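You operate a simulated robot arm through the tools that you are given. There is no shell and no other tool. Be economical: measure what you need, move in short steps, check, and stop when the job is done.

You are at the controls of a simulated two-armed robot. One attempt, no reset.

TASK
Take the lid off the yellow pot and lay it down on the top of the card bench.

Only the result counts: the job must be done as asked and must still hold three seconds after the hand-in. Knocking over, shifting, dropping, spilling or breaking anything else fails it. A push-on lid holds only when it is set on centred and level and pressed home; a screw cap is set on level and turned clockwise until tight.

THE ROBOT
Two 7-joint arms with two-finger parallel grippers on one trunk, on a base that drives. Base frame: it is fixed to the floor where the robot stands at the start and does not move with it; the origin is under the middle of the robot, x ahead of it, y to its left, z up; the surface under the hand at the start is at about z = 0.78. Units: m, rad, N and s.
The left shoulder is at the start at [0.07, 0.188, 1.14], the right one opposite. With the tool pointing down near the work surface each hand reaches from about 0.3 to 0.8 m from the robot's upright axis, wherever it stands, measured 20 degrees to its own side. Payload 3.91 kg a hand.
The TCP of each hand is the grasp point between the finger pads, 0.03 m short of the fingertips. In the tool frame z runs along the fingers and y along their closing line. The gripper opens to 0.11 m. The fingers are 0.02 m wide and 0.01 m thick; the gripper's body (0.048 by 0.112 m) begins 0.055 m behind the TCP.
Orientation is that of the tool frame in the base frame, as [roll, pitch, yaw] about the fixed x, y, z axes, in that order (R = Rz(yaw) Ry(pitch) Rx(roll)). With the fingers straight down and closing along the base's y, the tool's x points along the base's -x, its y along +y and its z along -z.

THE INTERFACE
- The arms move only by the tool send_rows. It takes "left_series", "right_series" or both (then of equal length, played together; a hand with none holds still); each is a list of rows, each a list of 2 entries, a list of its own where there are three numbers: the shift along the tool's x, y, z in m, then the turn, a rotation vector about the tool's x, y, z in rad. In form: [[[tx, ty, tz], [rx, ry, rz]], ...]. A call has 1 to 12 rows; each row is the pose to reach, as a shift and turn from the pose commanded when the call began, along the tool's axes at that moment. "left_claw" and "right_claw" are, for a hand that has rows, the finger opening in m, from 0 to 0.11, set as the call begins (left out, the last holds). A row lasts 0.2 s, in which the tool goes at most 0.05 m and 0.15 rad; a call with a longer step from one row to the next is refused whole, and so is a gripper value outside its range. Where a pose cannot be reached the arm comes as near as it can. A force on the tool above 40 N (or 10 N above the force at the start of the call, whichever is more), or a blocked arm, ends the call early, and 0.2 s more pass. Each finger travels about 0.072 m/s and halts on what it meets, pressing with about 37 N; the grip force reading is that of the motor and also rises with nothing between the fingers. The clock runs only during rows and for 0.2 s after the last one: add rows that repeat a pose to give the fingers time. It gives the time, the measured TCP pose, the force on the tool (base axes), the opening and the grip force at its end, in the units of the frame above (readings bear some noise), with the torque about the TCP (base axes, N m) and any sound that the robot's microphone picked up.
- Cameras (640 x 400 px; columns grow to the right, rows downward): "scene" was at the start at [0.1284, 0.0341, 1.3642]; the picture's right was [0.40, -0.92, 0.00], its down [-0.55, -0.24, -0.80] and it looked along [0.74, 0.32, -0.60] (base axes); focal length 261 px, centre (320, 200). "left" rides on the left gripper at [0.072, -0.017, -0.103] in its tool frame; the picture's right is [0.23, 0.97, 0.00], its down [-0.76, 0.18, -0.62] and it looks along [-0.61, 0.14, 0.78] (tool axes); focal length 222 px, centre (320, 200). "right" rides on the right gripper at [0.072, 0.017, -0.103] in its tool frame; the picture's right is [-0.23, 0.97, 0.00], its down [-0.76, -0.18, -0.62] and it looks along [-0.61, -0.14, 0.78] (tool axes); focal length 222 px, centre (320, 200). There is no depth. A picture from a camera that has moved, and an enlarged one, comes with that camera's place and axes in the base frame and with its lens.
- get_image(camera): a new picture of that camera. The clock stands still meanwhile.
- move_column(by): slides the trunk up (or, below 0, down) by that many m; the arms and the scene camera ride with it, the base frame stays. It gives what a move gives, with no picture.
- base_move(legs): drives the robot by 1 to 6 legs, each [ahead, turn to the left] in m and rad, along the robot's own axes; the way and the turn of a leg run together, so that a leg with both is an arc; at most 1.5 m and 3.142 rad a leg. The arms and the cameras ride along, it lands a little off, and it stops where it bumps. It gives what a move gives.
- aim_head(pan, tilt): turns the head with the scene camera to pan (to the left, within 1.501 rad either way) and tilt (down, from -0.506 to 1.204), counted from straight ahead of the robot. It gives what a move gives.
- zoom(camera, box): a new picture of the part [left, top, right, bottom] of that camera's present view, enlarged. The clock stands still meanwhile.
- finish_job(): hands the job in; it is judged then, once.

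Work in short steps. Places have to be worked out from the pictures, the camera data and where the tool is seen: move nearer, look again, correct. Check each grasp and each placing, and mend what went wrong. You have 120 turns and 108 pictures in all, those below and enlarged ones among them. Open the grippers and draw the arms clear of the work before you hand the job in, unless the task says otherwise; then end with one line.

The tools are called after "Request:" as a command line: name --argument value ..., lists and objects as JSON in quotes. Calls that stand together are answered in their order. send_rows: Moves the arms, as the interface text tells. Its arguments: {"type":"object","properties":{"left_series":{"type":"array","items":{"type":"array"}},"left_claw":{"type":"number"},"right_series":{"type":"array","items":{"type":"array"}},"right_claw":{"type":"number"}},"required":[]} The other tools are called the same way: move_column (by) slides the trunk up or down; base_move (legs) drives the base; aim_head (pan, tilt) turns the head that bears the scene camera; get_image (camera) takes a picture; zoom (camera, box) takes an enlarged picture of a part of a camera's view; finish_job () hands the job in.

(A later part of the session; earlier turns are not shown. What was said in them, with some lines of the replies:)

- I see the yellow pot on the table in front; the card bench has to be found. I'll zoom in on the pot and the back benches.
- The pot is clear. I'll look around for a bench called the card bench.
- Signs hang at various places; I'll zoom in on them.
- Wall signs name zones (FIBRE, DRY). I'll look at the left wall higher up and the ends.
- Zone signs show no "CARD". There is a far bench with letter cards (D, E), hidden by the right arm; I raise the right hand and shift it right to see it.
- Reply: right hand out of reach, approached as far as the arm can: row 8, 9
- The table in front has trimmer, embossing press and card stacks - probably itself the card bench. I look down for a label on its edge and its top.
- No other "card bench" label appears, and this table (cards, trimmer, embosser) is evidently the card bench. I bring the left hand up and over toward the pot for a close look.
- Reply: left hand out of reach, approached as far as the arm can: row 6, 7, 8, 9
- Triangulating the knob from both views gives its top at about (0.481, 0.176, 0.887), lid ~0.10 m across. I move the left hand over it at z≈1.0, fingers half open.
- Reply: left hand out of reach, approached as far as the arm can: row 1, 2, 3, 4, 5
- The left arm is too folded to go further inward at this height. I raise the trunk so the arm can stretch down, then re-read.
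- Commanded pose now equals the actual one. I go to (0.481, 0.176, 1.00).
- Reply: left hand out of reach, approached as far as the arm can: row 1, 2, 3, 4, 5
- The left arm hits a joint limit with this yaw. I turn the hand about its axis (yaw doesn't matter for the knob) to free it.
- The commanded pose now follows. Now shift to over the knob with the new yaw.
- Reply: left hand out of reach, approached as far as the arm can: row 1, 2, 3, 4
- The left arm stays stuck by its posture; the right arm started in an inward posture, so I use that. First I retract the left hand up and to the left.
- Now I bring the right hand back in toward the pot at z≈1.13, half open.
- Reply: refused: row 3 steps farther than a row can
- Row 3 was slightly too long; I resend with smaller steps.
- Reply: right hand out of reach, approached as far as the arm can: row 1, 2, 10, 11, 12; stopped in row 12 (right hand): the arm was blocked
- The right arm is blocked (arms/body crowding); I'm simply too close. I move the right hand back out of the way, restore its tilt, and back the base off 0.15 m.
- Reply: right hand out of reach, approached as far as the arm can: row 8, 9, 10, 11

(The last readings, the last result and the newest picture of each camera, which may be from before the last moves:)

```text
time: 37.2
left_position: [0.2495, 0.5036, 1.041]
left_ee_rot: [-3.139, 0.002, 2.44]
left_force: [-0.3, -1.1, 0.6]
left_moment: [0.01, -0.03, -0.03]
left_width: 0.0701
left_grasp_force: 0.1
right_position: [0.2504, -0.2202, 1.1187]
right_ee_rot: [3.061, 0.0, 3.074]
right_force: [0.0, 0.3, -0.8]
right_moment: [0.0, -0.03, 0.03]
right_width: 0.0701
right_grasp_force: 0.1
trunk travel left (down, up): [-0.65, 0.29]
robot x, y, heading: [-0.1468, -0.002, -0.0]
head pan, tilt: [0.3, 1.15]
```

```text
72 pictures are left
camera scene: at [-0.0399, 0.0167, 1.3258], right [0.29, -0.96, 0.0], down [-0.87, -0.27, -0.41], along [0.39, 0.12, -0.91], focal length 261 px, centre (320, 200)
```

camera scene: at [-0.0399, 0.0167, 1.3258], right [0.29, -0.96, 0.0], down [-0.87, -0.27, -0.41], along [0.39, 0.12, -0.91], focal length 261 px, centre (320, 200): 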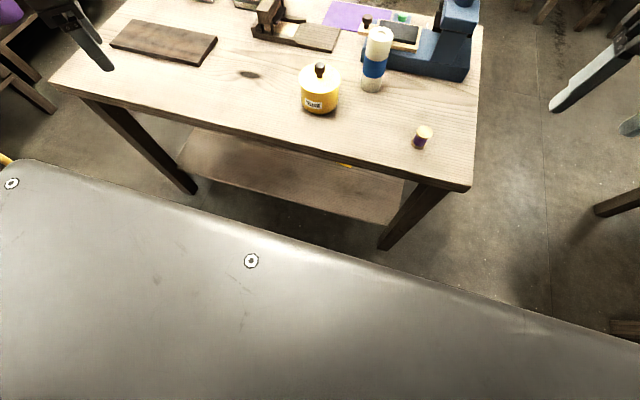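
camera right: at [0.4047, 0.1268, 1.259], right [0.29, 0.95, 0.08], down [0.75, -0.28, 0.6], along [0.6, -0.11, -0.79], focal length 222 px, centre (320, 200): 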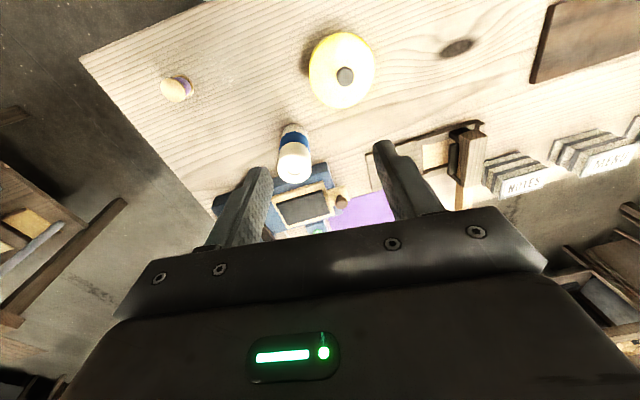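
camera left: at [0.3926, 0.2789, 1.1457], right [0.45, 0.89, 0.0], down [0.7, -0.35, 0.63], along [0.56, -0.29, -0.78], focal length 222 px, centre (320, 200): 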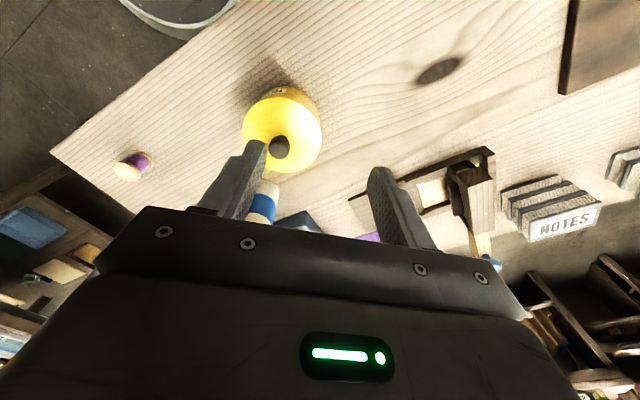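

Now the pot is at a comfortable distance. I move the left hand toward it, staying high.

Request:
send_rows --left_series '[[[-0.045, -0.009, -0.01], [0, 0, 0]], [[-0.09, -0.018, -0.02], [0, 0, 0]], [[-0.135, -0.027, -0.02], [0, 0, 0]], [[-0.18, -0.036, -0.02], [0, 0, 0]], [[-0.225, -0.045, -0.02], [0, 0, 0]], [[-0.27, -0.054, -0.02], [0, 0, 0]], [[-0.314, -0.062, -0.02], [0, 0, 0]], [[-0.314, -0.062, -0.02], [0, 0, 0]]]'

Request:
get_image --camera "left"

Request:
get_image --camera "scene"

```text
time: 39.0
left_position: [0.4006, 0.2949, 1.0479]
left_ee_rot: [-3.14, 0.006, 2.44]
left_force: [0.0, 0.2, -0.6]
left_moment: [0.0, 0.01, 0.01]
left_width: 0.0701
left_grasp_force: 0.0
left hand out of reach, approached as far as the arm can: row 6, 7, 8
right_position: [0.2519, -0.2196, 1.1191]
right_ee_rot: [3.061, 0.0, 3.076]
right_force: [-0.2, -0.1, -0.4]
right_moment: [0.03, 0.04, 0.02]
right_width: 0.07
right_grasp_force: 0.1
trunk travel left (down, up): [-0.65, 0.29]
robot x, y, heading: [-0.1472, 0.0041, -0.0]
head pan, tilt: [0.3, 1.15]
```

```text
71 pictures are left
camera left: at [0.3345, 0.328, 1.1519], right [0.45, 0.89, 0.0], down [0.7, -0.35, 0.63], along [0.56, -0.29, -0.78], focal length 222 px, centre (320, 200)
```

left: 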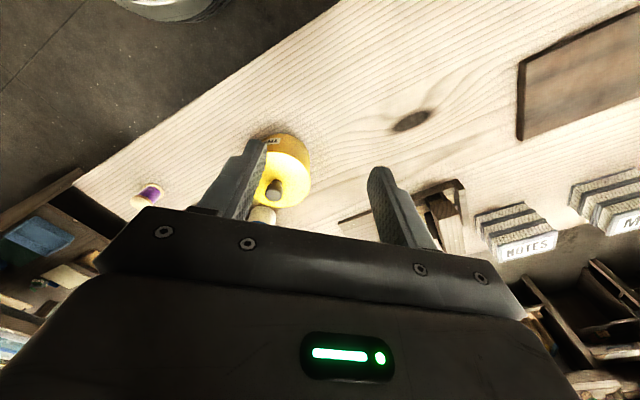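

```text
70 pictures are left
camera scene: at [-0.0402, 0.0167, 1.3258], right [0.29, -0.96, 0.0], down [-0.87, -0.27, -0.41], along [0.39, 0.12, -0.91], focal length 261 px, centre (320, 200)
```

scene: 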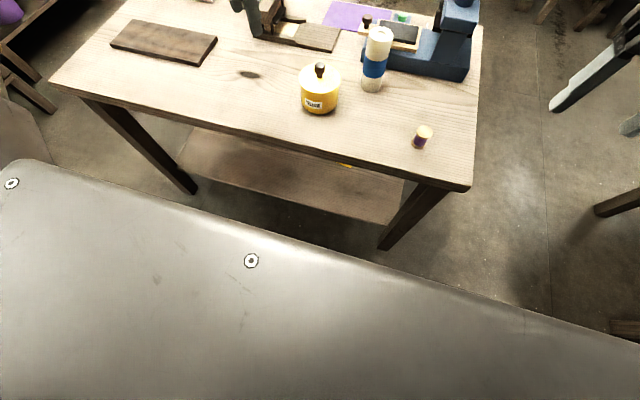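

The left arm's inward reach is limited; turning the base right brings the pot to the left arm's own side. Hands are well above everything (tips ≥1.01 vs tumbler ≈0.94), so I turn right 0.35 rad.

Request:
base_move --legs '[[0, -0.35]]'

Request:
get_image --camera "left"

Request:
get_image --camera "scene"

```text
time: 40.5
left_position: [0.467, 0.0882, 1.0479]
left_ee_rot: [-3.139, 0.005, 2.088]
left_force: [-0.8, -1.0, 0.2]
left_moment: [0.0, 0.01, -0.03]
left_width: 0.0701
left_grasp_force: 0.1
right_position: [0.1501, -0.3444, 1.1191]
right_ee_rot: [3.06, 0.001, 2.722]
right_force: [0.5, -0.3, -0.2]
right_moment: [-0.01, 0.02, 0.01]
right_width: 0.0701
right_grasp_force: 0.1
trunk travel left (down, up): [-0.65, 0.29]
robot x, y, heading: [-0.1458, 0.0026, -0.351]
head pan, tilt: [0.3, 1.15]
```

```text
69 pictures are left
camera left: at [0.4179, 0.1424, 1.1523], right [0.73, 0.68, 0.0], down [0.53, -0.57, 0.63], along [0.42, -0.46, -0.78], focal length 222 px, centre (320, 200)
```

left: 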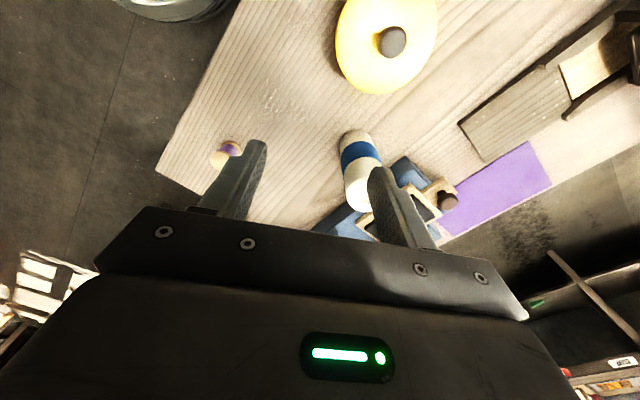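

```text
68 pictures are left
camera scene: at [-0.0413, -0.0212, 1.3259], right [-0.05, -1.0, 0.0], down [-0.91, 0.05, -0.41], along [0.41, -0.02, -0.91], focal length 261 px, centre (320, 200)
```

scene: 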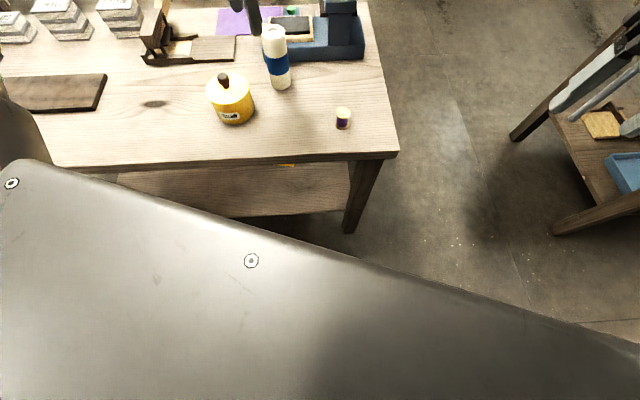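

The knob re-measures at (0.480, 0.178). I move the left hand over it, z≈0.98.

Request:
send_rows --left_series '[[[0.03, 0.023, 0.0], [0, 0, 0]], [[0.06, 0.046, 0.0], [0, 0, 0]], [[0.0718, 0.0558, 0.03], [0, 0, 0]], [[0.0718, 0.0558, 0.065], [0, 0, 0]], [[0.0718, 0.0558, 0.065], [0, 0, 0]]]'

Request:
get_image --camera "left"

Request:
get_image --camera "scene"

```text
time: 41.7
left_position: [0.4805, 0.1771, 0.9822]
left_ee_rot: [-3.141, 0.005, 2.088]
left_force: [-0.3, 0.4, 0.5]
left_moment: [-0.01, 0.0, 0.03]
left_width: 0.0697
left_grasp_force: 0.1
right_position: [0.1497, -0.3436, 1.1198]
right_ee_rot: [3.06, 0.002, 2.724]
right_force: [-0.7, 0.2, 0.4]
right_moment: [-0.01, -0.02, 0.01]
right_width: 0.0699
right_grasp_force: 0.1
trunk travel left (down, up): [-0.65, 0.29]
robot x, y, heading: [-0.1475, 0.0001, -0.357]
head pan, tilt: [0.3, 1.15]
```

```text
67 pictures are left
camera left: at [0.4303, 0.2315, 1.0854], right [0.73, 0.68, 0.0], down [0.53, -0.57, 0.63], along [0.42, -0.46, -0.78], focal length 222 px, centre (320, 200)
```

left: 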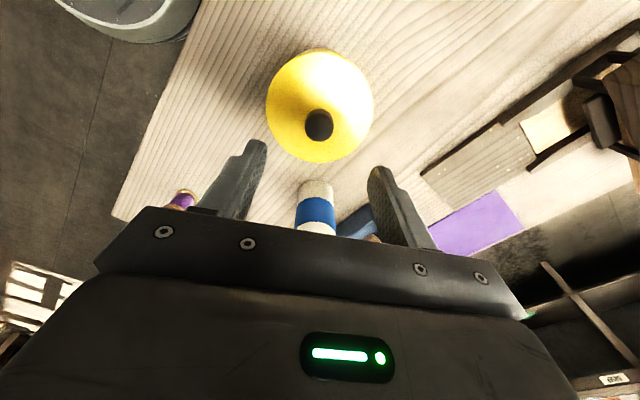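

```text
66 pictures are left
camera scene: at [-0.0422, -0.0217, 1.326], right [-0.05, -1.0, 0.0], down [-0.91, 0.05, -0.41], along [0.41, -0.02, -0.91], focal length 261 px, centre (320, 200)
```

scene: 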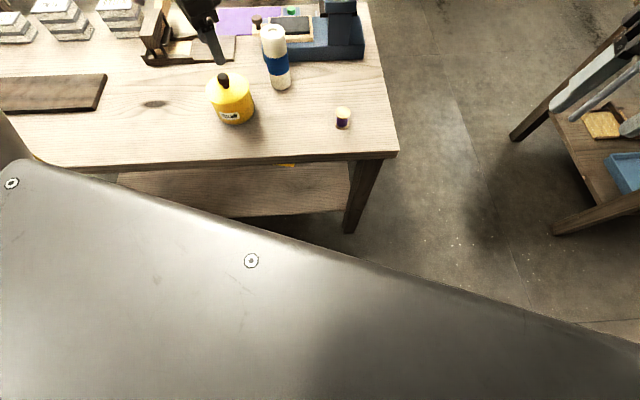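

Knob confirmed at (0.480, 0.177, ~0.885). I descend so the tips are about level with the knob's lower half and check.

Request:
send_rows --left_series '[[[0, 0, 0.03], [0, 0, 0]], [[0, 0, 0.06], [0, 0, 0]], [[0, 0, 0.078], [0, 0, 0]], [[0, 0, 0.078], [0, 0, 0]]]'

Request:
zoom --camera "scene" --box '[170, 20, 298, 100]'

Request:
get_image --camera "left"

```text
time: 42.7
left_position: [0.4805, 0.1768, 0.9042]
left_ee_rot: [-3.141, 0.006, 2.087]
left_force: [-0.2, -0.6, 0.5]
left_moment: [0.0, 0.0, 0.03]
left_width: 0.0701
left_grasp_force: 0.1
right_position: [0.1486, -0.3434, 1.1181]
right_ee_rot: [3.061, 0.002, 2.722]
right_force: [-0.4, 0.1, 0.4]
right_moment: [-0.02, 0.02, 0.01]
right_width: 0.0702
right_grasp_force: 0.0
trunk travel left (down, up): [-0.65, 0.29]
robot x, y, heading: [-0.1482, -0.0015, -0.354]
head pan, tilt: [0.3, 1.15]
```

```text
5.00 times, centred on (234, 60) of scene
camera zoom: at [-0.0416, -0.0213, 1.3259], right [-0.05, -1.0, 0.0], down [-0.91, 0.05, -0.41], along [0.41, -0.02, -0.91], focal length 1304 px, centre (750, 900)
```

zoom: 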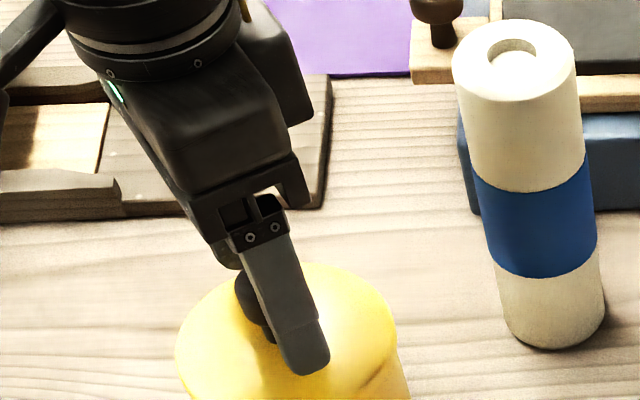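

```text
64 pictures are left
camera left: at [0.4314, 0.233, 1.0079], right [0.73, 0.68, 0.0], down [0.53, -0.57, 0.63], along [0.42, -0.46, -0.78], focal length 222 px, centre (320, 200)
```

left: 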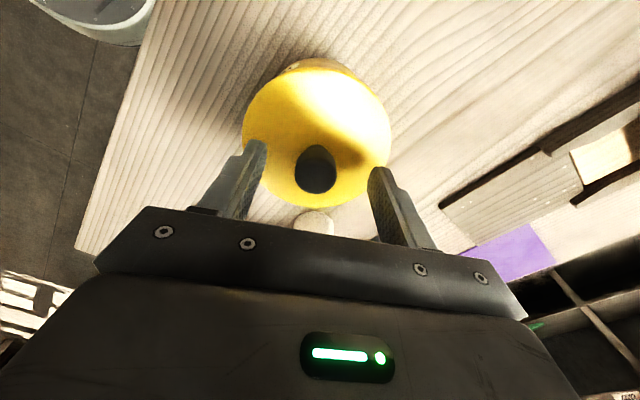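

The knob stands between the fingers, with room below the tips. I go down 0.01 m more and close.

Request:
send_rows --left_series '[[[0, 0, 0.005], [0, 0, 0]], [[0, 0, 0.01], [0, 0, 0]], [[0, 0, 0.01], [0, 0, 0]]]'

Request:
send_rows --left_series '[[[0, 0, 0], [0, 0, 0]], [[0, 0, 0], [0, 0, 0]], [[0, 0, 0], [0, 0, 0]], [[0, 0, 0], [0, 0, 0]]]' --left_claw 0.0

Request:
get_image --camera "left"

```text
time: 43.5
left_position: [0.4805, 0.1769, 0.8947]
left_ee_rot: [-3.141, 0.004, 2.088]
left_force: [-0.1, -0.6, -0.1]
left_moment: [-0.04, 0.02, 0.0]
left_width: 0.0699
left_grasp_force: 0.0
right_position: [0.1487, -0.3438, 1.1178]
right_ee_rot: [3.061, 0.002, 2.724]
right_force: [-0.6, -0.4, -0.4]
right_moment: [0.0, -0.01, -0.01]
right_width: 0.0699
right_grasp_force: 0.0
trunk travel left (down, up): [-0.65, 0.29]
robot x, y, heading: [-0.147, 0.0001, -0.355]
head pan, tilt: [0.3, 1.15]
```

```text
time: 44.5
left_position: [0.4795, 0.177, 0.8946]
left_ee_rot: [-3.139, 0.004, 2.087]
left_force: [-2.0, -1.5, -0.1]
left_moment: [-0.01, -0.01, 0.03]
left_width: 0.0243
left_grasp_force: 36.6
right_position: [0.1481, -0.3458, 1.1186]
right_ee_rot: [3.058, 0.003, 2.722]
right_force: [0.1, -0.6, 0.1]
right_moment: [0.0, 0.02, -0.01]
right_width: 0.0699
right_grasp_force: 0.0
trunk travel left (down, up): [-0.65, 0.29]
robot x, y, heading: [-0.1439, 0.0021, -0.357]
head pan, tilt: [0.3, 1.15]
heard: snap
```

```text
63 pictures are left
camera left: at [0.4309, 0.2317, 0.9987], right [0.73, 0.68, 0.0], down [0.53, -0.57, 0.63], along [0.42, -0.46, -0.78], focal length 222 px, centre (320, 200)
```

left: 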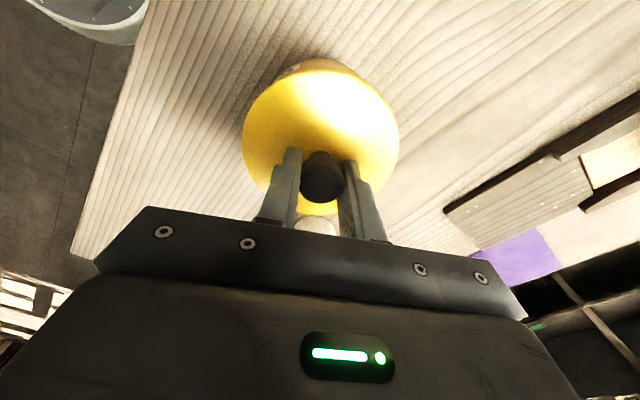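

The knob is held (0.024 m); a snap was heard, likely the lid coming loose. I lift slowly 2 cm and check.

Request:
send_rows --left_series '[[[0, 0, -0.005], [0, 0, 0]], [[0, 0, -0.01], [0, 0, 0]], [[0, 0, -0.015], [0, 0, 0]], [[0, 0, -0.02], [0, 0, 0]], [[0, 0, -0.02], [0, 0, 0]]]'

Request:
zoom --camera "scene" --box '[150, 30, 310, 130]'

```text
time: 45.7
left_position: [0.4821, 0.1771, 0.9148]
left_ee_rot: [-3.14, 0.004, 2.087]
left_force: [-0.3, 0.3, -0.5]
left_moment: [0.0, 0.02, -0.04]
left_width: 0.0246
left_grasp_force: 37.4
right_position: [0.1501, -0.3444, 1.118]
right_ee_rot: [3.061, -0.001, 2.723]
right_force: [1.1, 0.0, 0.6]
right_moment: [-0.01, 0.0, 0.0]
right_width: 0.0699
right_grasp_force: 0.0
trunk travel left (down, up): [-0.65, 0.29]
robot x, y, heading: [-0.1477, 0.0021, -0.355]
head pan, tilt: [0.3, 1.15]
```

```text
4.00 times, centred on (230, 80) of scene
camera zoom: at [-0.0412, -0.0214, 1.3259], right [-0.05, -1.0, 0.0], down [-0.91, 0.05, -0.41], along [0.41, -0.02, -0.91], focal length 1043 px, centre (680, 680)
```

zoom: 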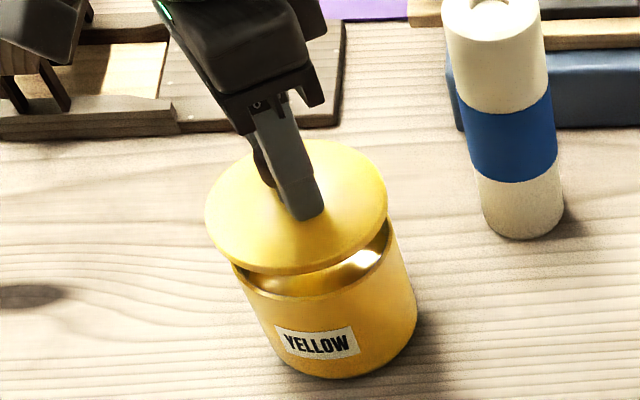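

The lid is off and the pot stays put. I lift 8 cm and carry it left to the clear area at about (0.46, 0.37).

Request:
send_rows --left_series '[[[0, 0, -0.03], [0, 0, 0]], [[0, 0, -0.06], [0, 0, 0]], [[0, 0, -0.08], [0, 0, 0]], [[0.03, 0.013, -0.08], [0, 0, 0]], [[0.065, 0.028, -0.08], [0, 0, 0]], [[0.1, 0.044, -0.08], [0, 0, 0]], [[0.135, 0.06, -0.08], [0, 0, 0]], [[0.165, 0.072, -0.08], [0, 0, 0]], [[0.1776, 0.078, -0.08], [0, 0, 0]], [[0.1776, 0.078, -0.08], [0, 0, 0]]]'

Request:
get_image --camera "scene"

Request:
get_image --camera "left"

```text
time: 47.9
left_position: [0.4608, 0.3697, 0.993]
left_ee_rot: [-3.139, 0.005, 2.088]
left_force: [-0.3, 1.0, 0.3]
left_moment: [-0.03, 0.0, 0.03]
left_width: 0.0244
left_grasp_force: 37.6
right_position: [0.1483, -0.3441, 1.1189]
right_ee_rot: [3.062, 0.002, 2.723]
right_force: [-0.1, -0.7, 0.4]
right_moment: [0.0, 0.01, 0.01]
right_width: 0.0699
right_grasp_force: 0.1
trunk travel left (down, up): [-0.65, 0.29]
robot x, y, heading: [-0.1493, 0.0012, -0.359]
head pan, tilt: [0.3, 1.15]
```

```text
61 pictures are left
camera scene: at [-0.0414, -0.0213, 1.3259], right [-0.05, -1.0, 0.0], down [-0.91, 0.05, -0.41], along [0.41, -0.02, -0.91], focal length 261 px, centre (320, 200)
```

scene: 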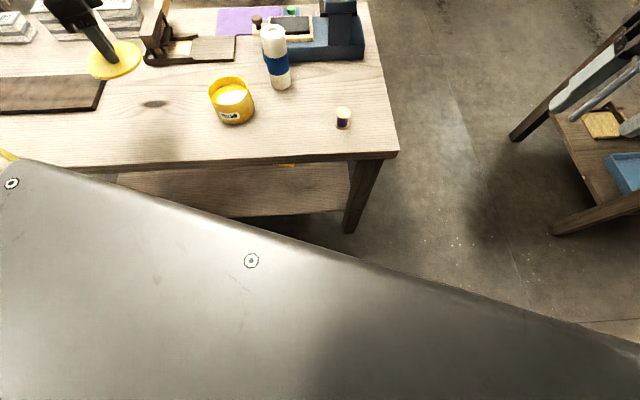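

```text
60 pictures are left
camera left: at [0.4119, 0.4256, 1.0981], right [0.73, 0.68, 0.0], down [0.53, -0.57, 0.63], along [0.42, -0.46, -0.78], focal length 222 px, centre (320, 200)
```

left: 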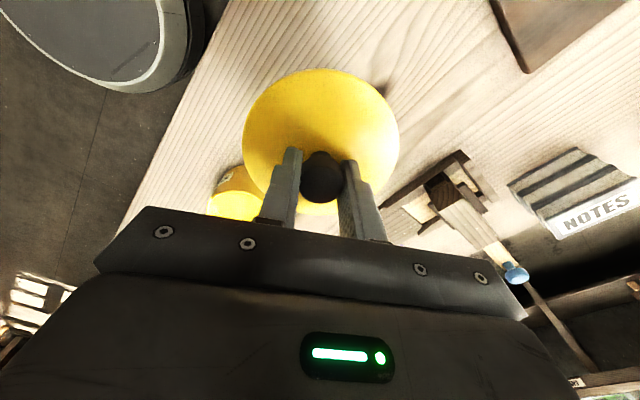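

The area below is clear. I lower to TCP 0.865, then check the height.

Request:
send_rows --left_series '[[[0, 0, 0.04], [0, 0, 0]], [[0, 0, 0.08], [0, 0, 0]], [[0, 0, 0.11], [0, 0, 0]], [[0, 0, 0.128], [0, 0, 0]], [[0, 0, 0.128], [0, 0, 0]]]'

Request:
zoom --camera "scene" --box '[40, 30, 280, 180]'

```text
time: 49.1
left_position: [0.4607, 0.3694, 0.8646]
left_ee_rot: [-3.139, 0.006, 2.086]
left_force: [-0.1, -0.1, 0.2]
left_moment: [-0.02, -0.05, 0.01]
left_width: 0.0246
left_grasp_force: 36.8
right_position: [0.1489, -0.3432, 1.1198]
right_ee_rot: [3.061, 0.001, 2.722]
right_force: [-0.5, 0.0, 0.0]
right_moment: [0.02, 0.0, -0.04]
right_width: 0.0701
right_grasp_force: 0.1
trunk travel left (down, up): [-0.65, 0.29]
robot x, y, heading: [-0.1462, -0.0016, -0.352]
head pan, tilt: [0.3, 1.15]
```

```text
2.67 times, centred on (160, 105) of scene
camera zoom: at [-0.0418, -0.0214, 1.326], right [-0.05, -1.0, 0.0], down [-0.91, 0.05, -0.41], along [0.41, -0.02, -0.91], focal length 695 px, centre (747, 453)
```

zoom: 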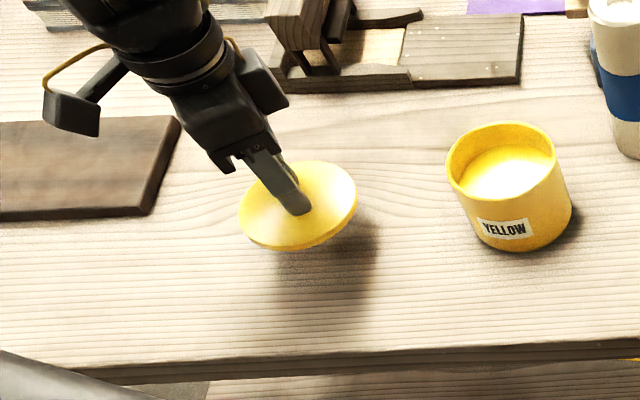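

Still hovering. I lower in small steps until the force shows contact.

Request:
send_rows --left_series '[[[0, 0, 0.006], [0, 0, 0]], [[0, 0, 0.012], [0, 0, 0]], [[0, 0, 0.018], [0, 0, 0]], [[0, 0, 0.022], [0, 0, 0]], [[0, 0, 0.026], [0, 0, 0]], [[0, 0, 0.03], [0, 0, 0]], [[0, 0, 0.034], [0, 0, 0]], [[0, 0, 0.038], [0, 0, 0]]]'

Request:
zoom --camera "scene" --box '[80, 50, 200, 125]'

```text
time: 50.9
left_position: [0.4613, 0.3701, 0.8274]
left_ee_rot: [-3.14, 0.006, 2.088]
left_force: [0.1, 0.8, -0.7]
left_moment: [-0.02, 0.0, 0.01]
left_width: 0.0244
left_grasp_force: 37.2
right_position: [0.1493, -0.3433, 1.1188]
right_ee_rot: [3.062, 0.001, 2.723]
right_force: [0.9, -0.3, -0.2]
right_moment: [0.01, 0.01, 0.0]
right_width: 0.07
right_grasp_force: 0.0
trunk travel left (down, up): [-0.65, 0.29]
robot x, y, heading: [-0.1447, -0.0011, -0.354]
head pan, tilt: [0.3, 1.15]
```

```text
5.33 times, centred on (140, 88) of scene
camera zoom: at [-0.0413, -0.0212, 1.3259], right [-0.05, -1.0, 0.0], down [-0.91, 0.05, -0.41], along [0.41, -0.02, -0.91], focal length 1391 px, centre (1280, 800)
```

zoom: 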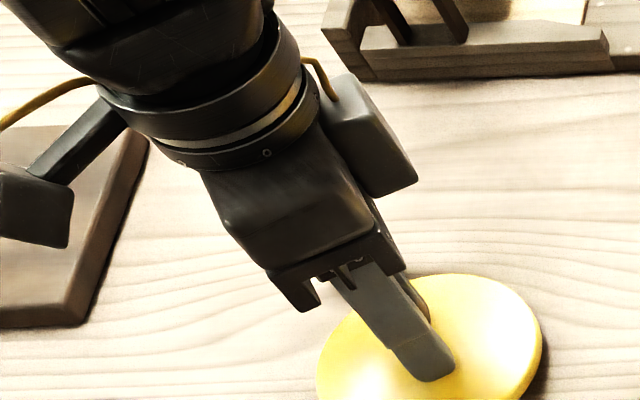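

Near the surface but no contact yet; I keep lowering in 1.5–2 mm steps.

Request:
send_rows --left_series '[[[0, 0, 0.002], [0, 0, 0]], [[0, 0, 0.004], [0, 0, 0]], [[0, 0, 0.006], [0, 0, 0]], [[0, 0, 0.008], [0, 0, 0]]]'

Request:
zoom --camera "scene" --box '[100, 70, 220, 145]'

```text
time: 51.9
left_position: [0.4605, 0.3691, 0.8234]
left_ee_rot: [3.134, 0.006, 2.09]
left_force: [4.9, 13.0, 36.3]
left_moment: [0.33, 0.12, -0.05]
left_width: 0.0244
left_grasp_force: 37.1
right_position: [0.1464, -0.3432, 1.1193]
right_ee_rot: [3.06, 0.003, 2.723]
right_force: [-0.3, 0.2, 0.2]
right_moment: [0.01, -0.05, -0.07]
right_width: 0.0701
right_grasp_force: 0.0
trunk travel left (down, up): [-0.65, 0.29]
robot x, y, heading: [-0.1447, 0.0028, -0.354]
head pan, tilt: [0.3, 1.15]
```

```text
5.33 times, centred on (160, 108) of scene
camera zoom: at [-0.0452, -0.0222, 1.3268], right [-0.05, -1.0, 0.0], down [-0.91, 0.05, -0.41], along [0.41, -0.02, -0.91], focal length 1391 px, centre (1173, 693)
```

zoom: 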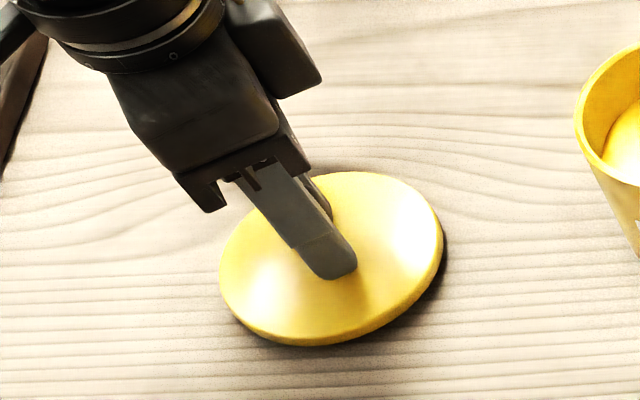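

Contact, pressing 36 N. I ease up 4 mm to release the load, then open the fingers moderately.

Request:
send_rows --left_series '[[[0, 0, -0.002], [0, 0, 0]], [[0, 0, -0.0045], [0, 0, 0]], [[0, 0, -0.0045], [0, 0, 0]]]'

Request:
send_rows --left_series '[[[0, 0, 0], [0, 0, 0]], [[0, 0, 0], [0, 0, 0]], [[0, 0, 0], [0, 0, 0]], [[0, 0, 0], [0, 0, 0]]]' --left_claw 0.07

```text
time: 52.7
left_position: [0.4588, 0.3666, 0.8247]
left_ee_rot: [-3.138, 0.005, 2.085]
left_force: [4.0, 2.1, 12.6]
left_moment: [-0.03, -0.17, -0.01]
left_width: 0.0244
left_grasp_force: 37.2
right_position: [0.1477, -0.344, 1.1184]
right_ee_rot: [3.06, 0.001, 2.722]
right_force: [0.3, -0.1, -0.5]
right_moment: [0.02, 0.02, 0.03]
right_width: 0.0701
right_grasp_force: 0.0
trunk travel left (down, up): [-0.65, 0.29]
robot x, y, heading: [-0.1428, 0.0018, -0.358]
head pan, tilt: [0.3, 1.15]
```

```text
time: 53.7
left_position: [0.46, 0.3695, 0.8239]
left_ee_rot: [-3.14, 0.004, 2.088]
left_force: [-0.8, 0.7, -0.1]
left_moment: [0.01, -0.02, -0.01]
left_width: 0.0693
left_grasp_force: 0.1
right_position: [0.1498, -0.3433, 1.1189]
right_ee_rot: [3.061, 0.0, 2.723]
right_force: [-0.1, -0.7, 0.0]
right_moment: [0.01, 0.04, 0.04]
right_width: 0.0699
right_grasp_force: 0.1
trunk travel left (down, up): [-0.65, 0.29]
robot x, y, heading: [-0.1468, -0.0, -0.352]
head pan, tilt: [0.3, 1.15]
```

Released. I raise the hand straight up and check the lid and the pot.

Request:
send_rows --left_series '[[[0, 0, -0.03], [0, 0, 0]], [[0, 0, -0.07], [0, 0, 0]], [[0, 0, -0.12], [0, 0, 0]], [[0, 0, -0.17], [0, 0, 0]], [[0.04, 0.02, -0.19], [0, 0, 0]], [[0.08, 0.04, -0.2], [0, 0, 0]], [[0.12, 0.05, -0.2], [0, 0, 0]], [[0.12, 0.05, -0.2], [0, 0, 0]]]'

Request:
get_image --camera "scene"

Request:
zoom --camera "scene" --box '[80, 50, 280, 175]'

```text
time: 55.5
left_position: [0.4471, 0.501, 1.0223]
left_ee_rot: [-3.137, 0.006, 2.087]
left_force: [0.2, -0.1, 0.2]
left_moment: [0.01, 0.05, 0.01]
left_width: 0.0701
left_grasp_force: 0.0
right_position: [0.1493, -0.3437, 1.1186]
right_ee_rot: [3.06, 0.001, 2.723]
right_force: [-0.1, 0.3, 0.3]
right_moment: [-0.02, 0.04, -0.03]
right_width: 0.0701
right_grasp_force: 0.1
trunk travel left (down, up): [-0.65, 0.29]
robot x, y, heading: [-0.1441, -0.0001, -0.361]
head pan, tilt: [0.3, 1.15]
```

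```text
56 pictures are left
camera scene: at [-0.0409, -0.0215, 1.3259], right [-0.05, -1.0, 0.0], down [-0.91, 0.05, -0.41], along [0.41, -0.02, -0.91], focal length 261 px, centre (320, 200)
```

scene: 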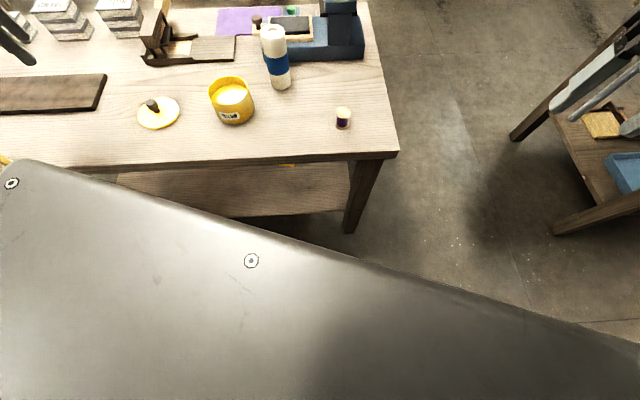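

```text
3.20 times, centred on (180, 112) of scene
camera zoom: at [-0.0409, -0.0215, 1.3259], right [-0.05, -1.0, 0.0], down [-0.91, 0.05, -0.41], along [0.41, -0.02, -0.91], focal length 834 px, centre (768, 480)
```

zoom: 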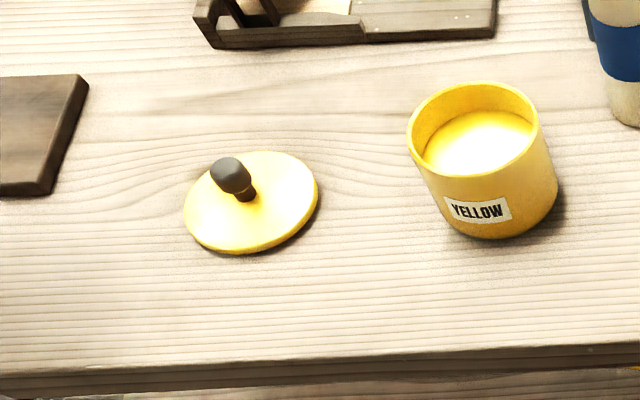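

The lid lies flat on the table and the pot is untouched. One last look at the unseen rear-right of the room, to be sure no other bench is labelled "card".

Request:
aim_head --pan -1.5 --tilt 0.15

Request:
get_image --camera "scene"

Request:
aim_head --pan -0.6 --tilt 0.1

Request:
get_image --camera "scene"

```text
time: 57.3
left_position: [0.446, 0.4997, 1.024]
left_ee_rot: [3.141, 0.006, 2.087]
left_force: [-0.1, -0.2, -0.8]
left_moment: [-0.02, 0.0, 0.02]
left_width: 0.0699
left_grasp_force: 0.0
right_position: [0.149, -0.3428, 1.1191]
right_ee_rot: [3.063, 0.002, 2.722]
right_force: [-0.7, 0.0, -0.4]
right_moment: [0.03, -0.04, 0.0]
right_width: 0.0702
right_grasp_force: 0.1
trunk travel left (down, up): [-0.65, 0.29]
robot x, y, heading: [-0.1429, -0.0028, -0.354]
head pan, tilt: [-1.499, 0.15]
```

```text
54 pictures are left
camera scene: at [-0.1268, -0.107, 1.4091], right [-0.96, 0.28, 0.0], down [0.04, 0.14, -0.99], along [-0.28, -0.95, -0.15], focal length 261 px, centre (320, 200)
```

scene: 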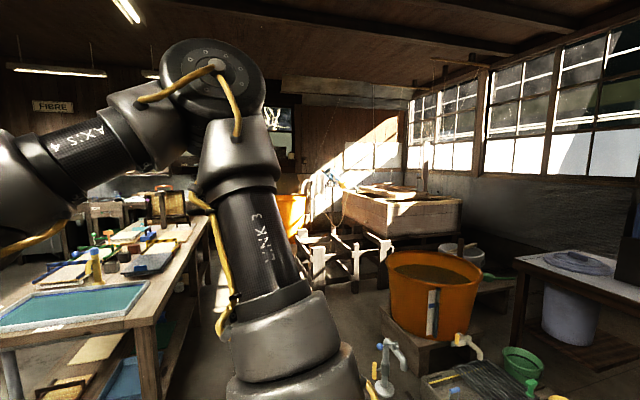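

```text
time: 58.5
left_position: [0.4451, 0.4994, 1.023]
left_ee_rot: [-3.14, 0.004, 2.087]
left_force: [-0.1, 1.5, 0.4]
left_moment: [0.0, -0.03, -0.01]
left_width: 0.0696
left_grasp_force: 0.1
right_position: [0.149, -0.3437, 1.1188]
right_ee_rot: [3.06, 0.001, 2.723]
right_force: [0.3, -0.3, 0.5]
right_moment: [-0.02, 0.02, 0.06]
right_width: 0.07
right_grasp_force: 0.0
trunk travel left (down, up): [-0.65, 0.29]
robot x, y, heading: [-0.1466, 0.0018, -0.359]
head pan, tilt: [-0.6, 0.099]
```

```text
53 pictures are left
camera scene: at [-0.0478, -0.0931, 1.4138], right [-0.82, -0.58, 0.0], down [-0.06, 0.08, -1.0], along [0.57, -0.81, -0.1], focal length 261 px, centre (320, 200)
```

scene: 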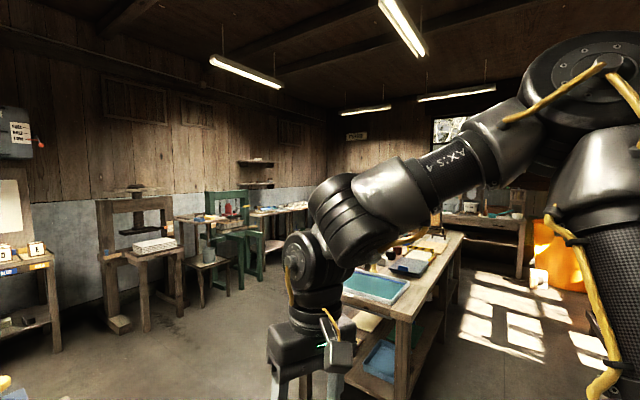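

It's a paper-making workshop: the other benches serve fibre, moulding, pressing, drying, dye and finish. The bench with the card tools is the one where the lid now lies, and both hands are open and clear, so I hand in.

Request:
finish_job

```text
The job is handed in.
```

I took the lid off the yellow pot and laid it flat on the bench in front of the robot; no bench carries a "card" label, so I took this one, with its card stacks, trimmer and embosser, as the card bench.
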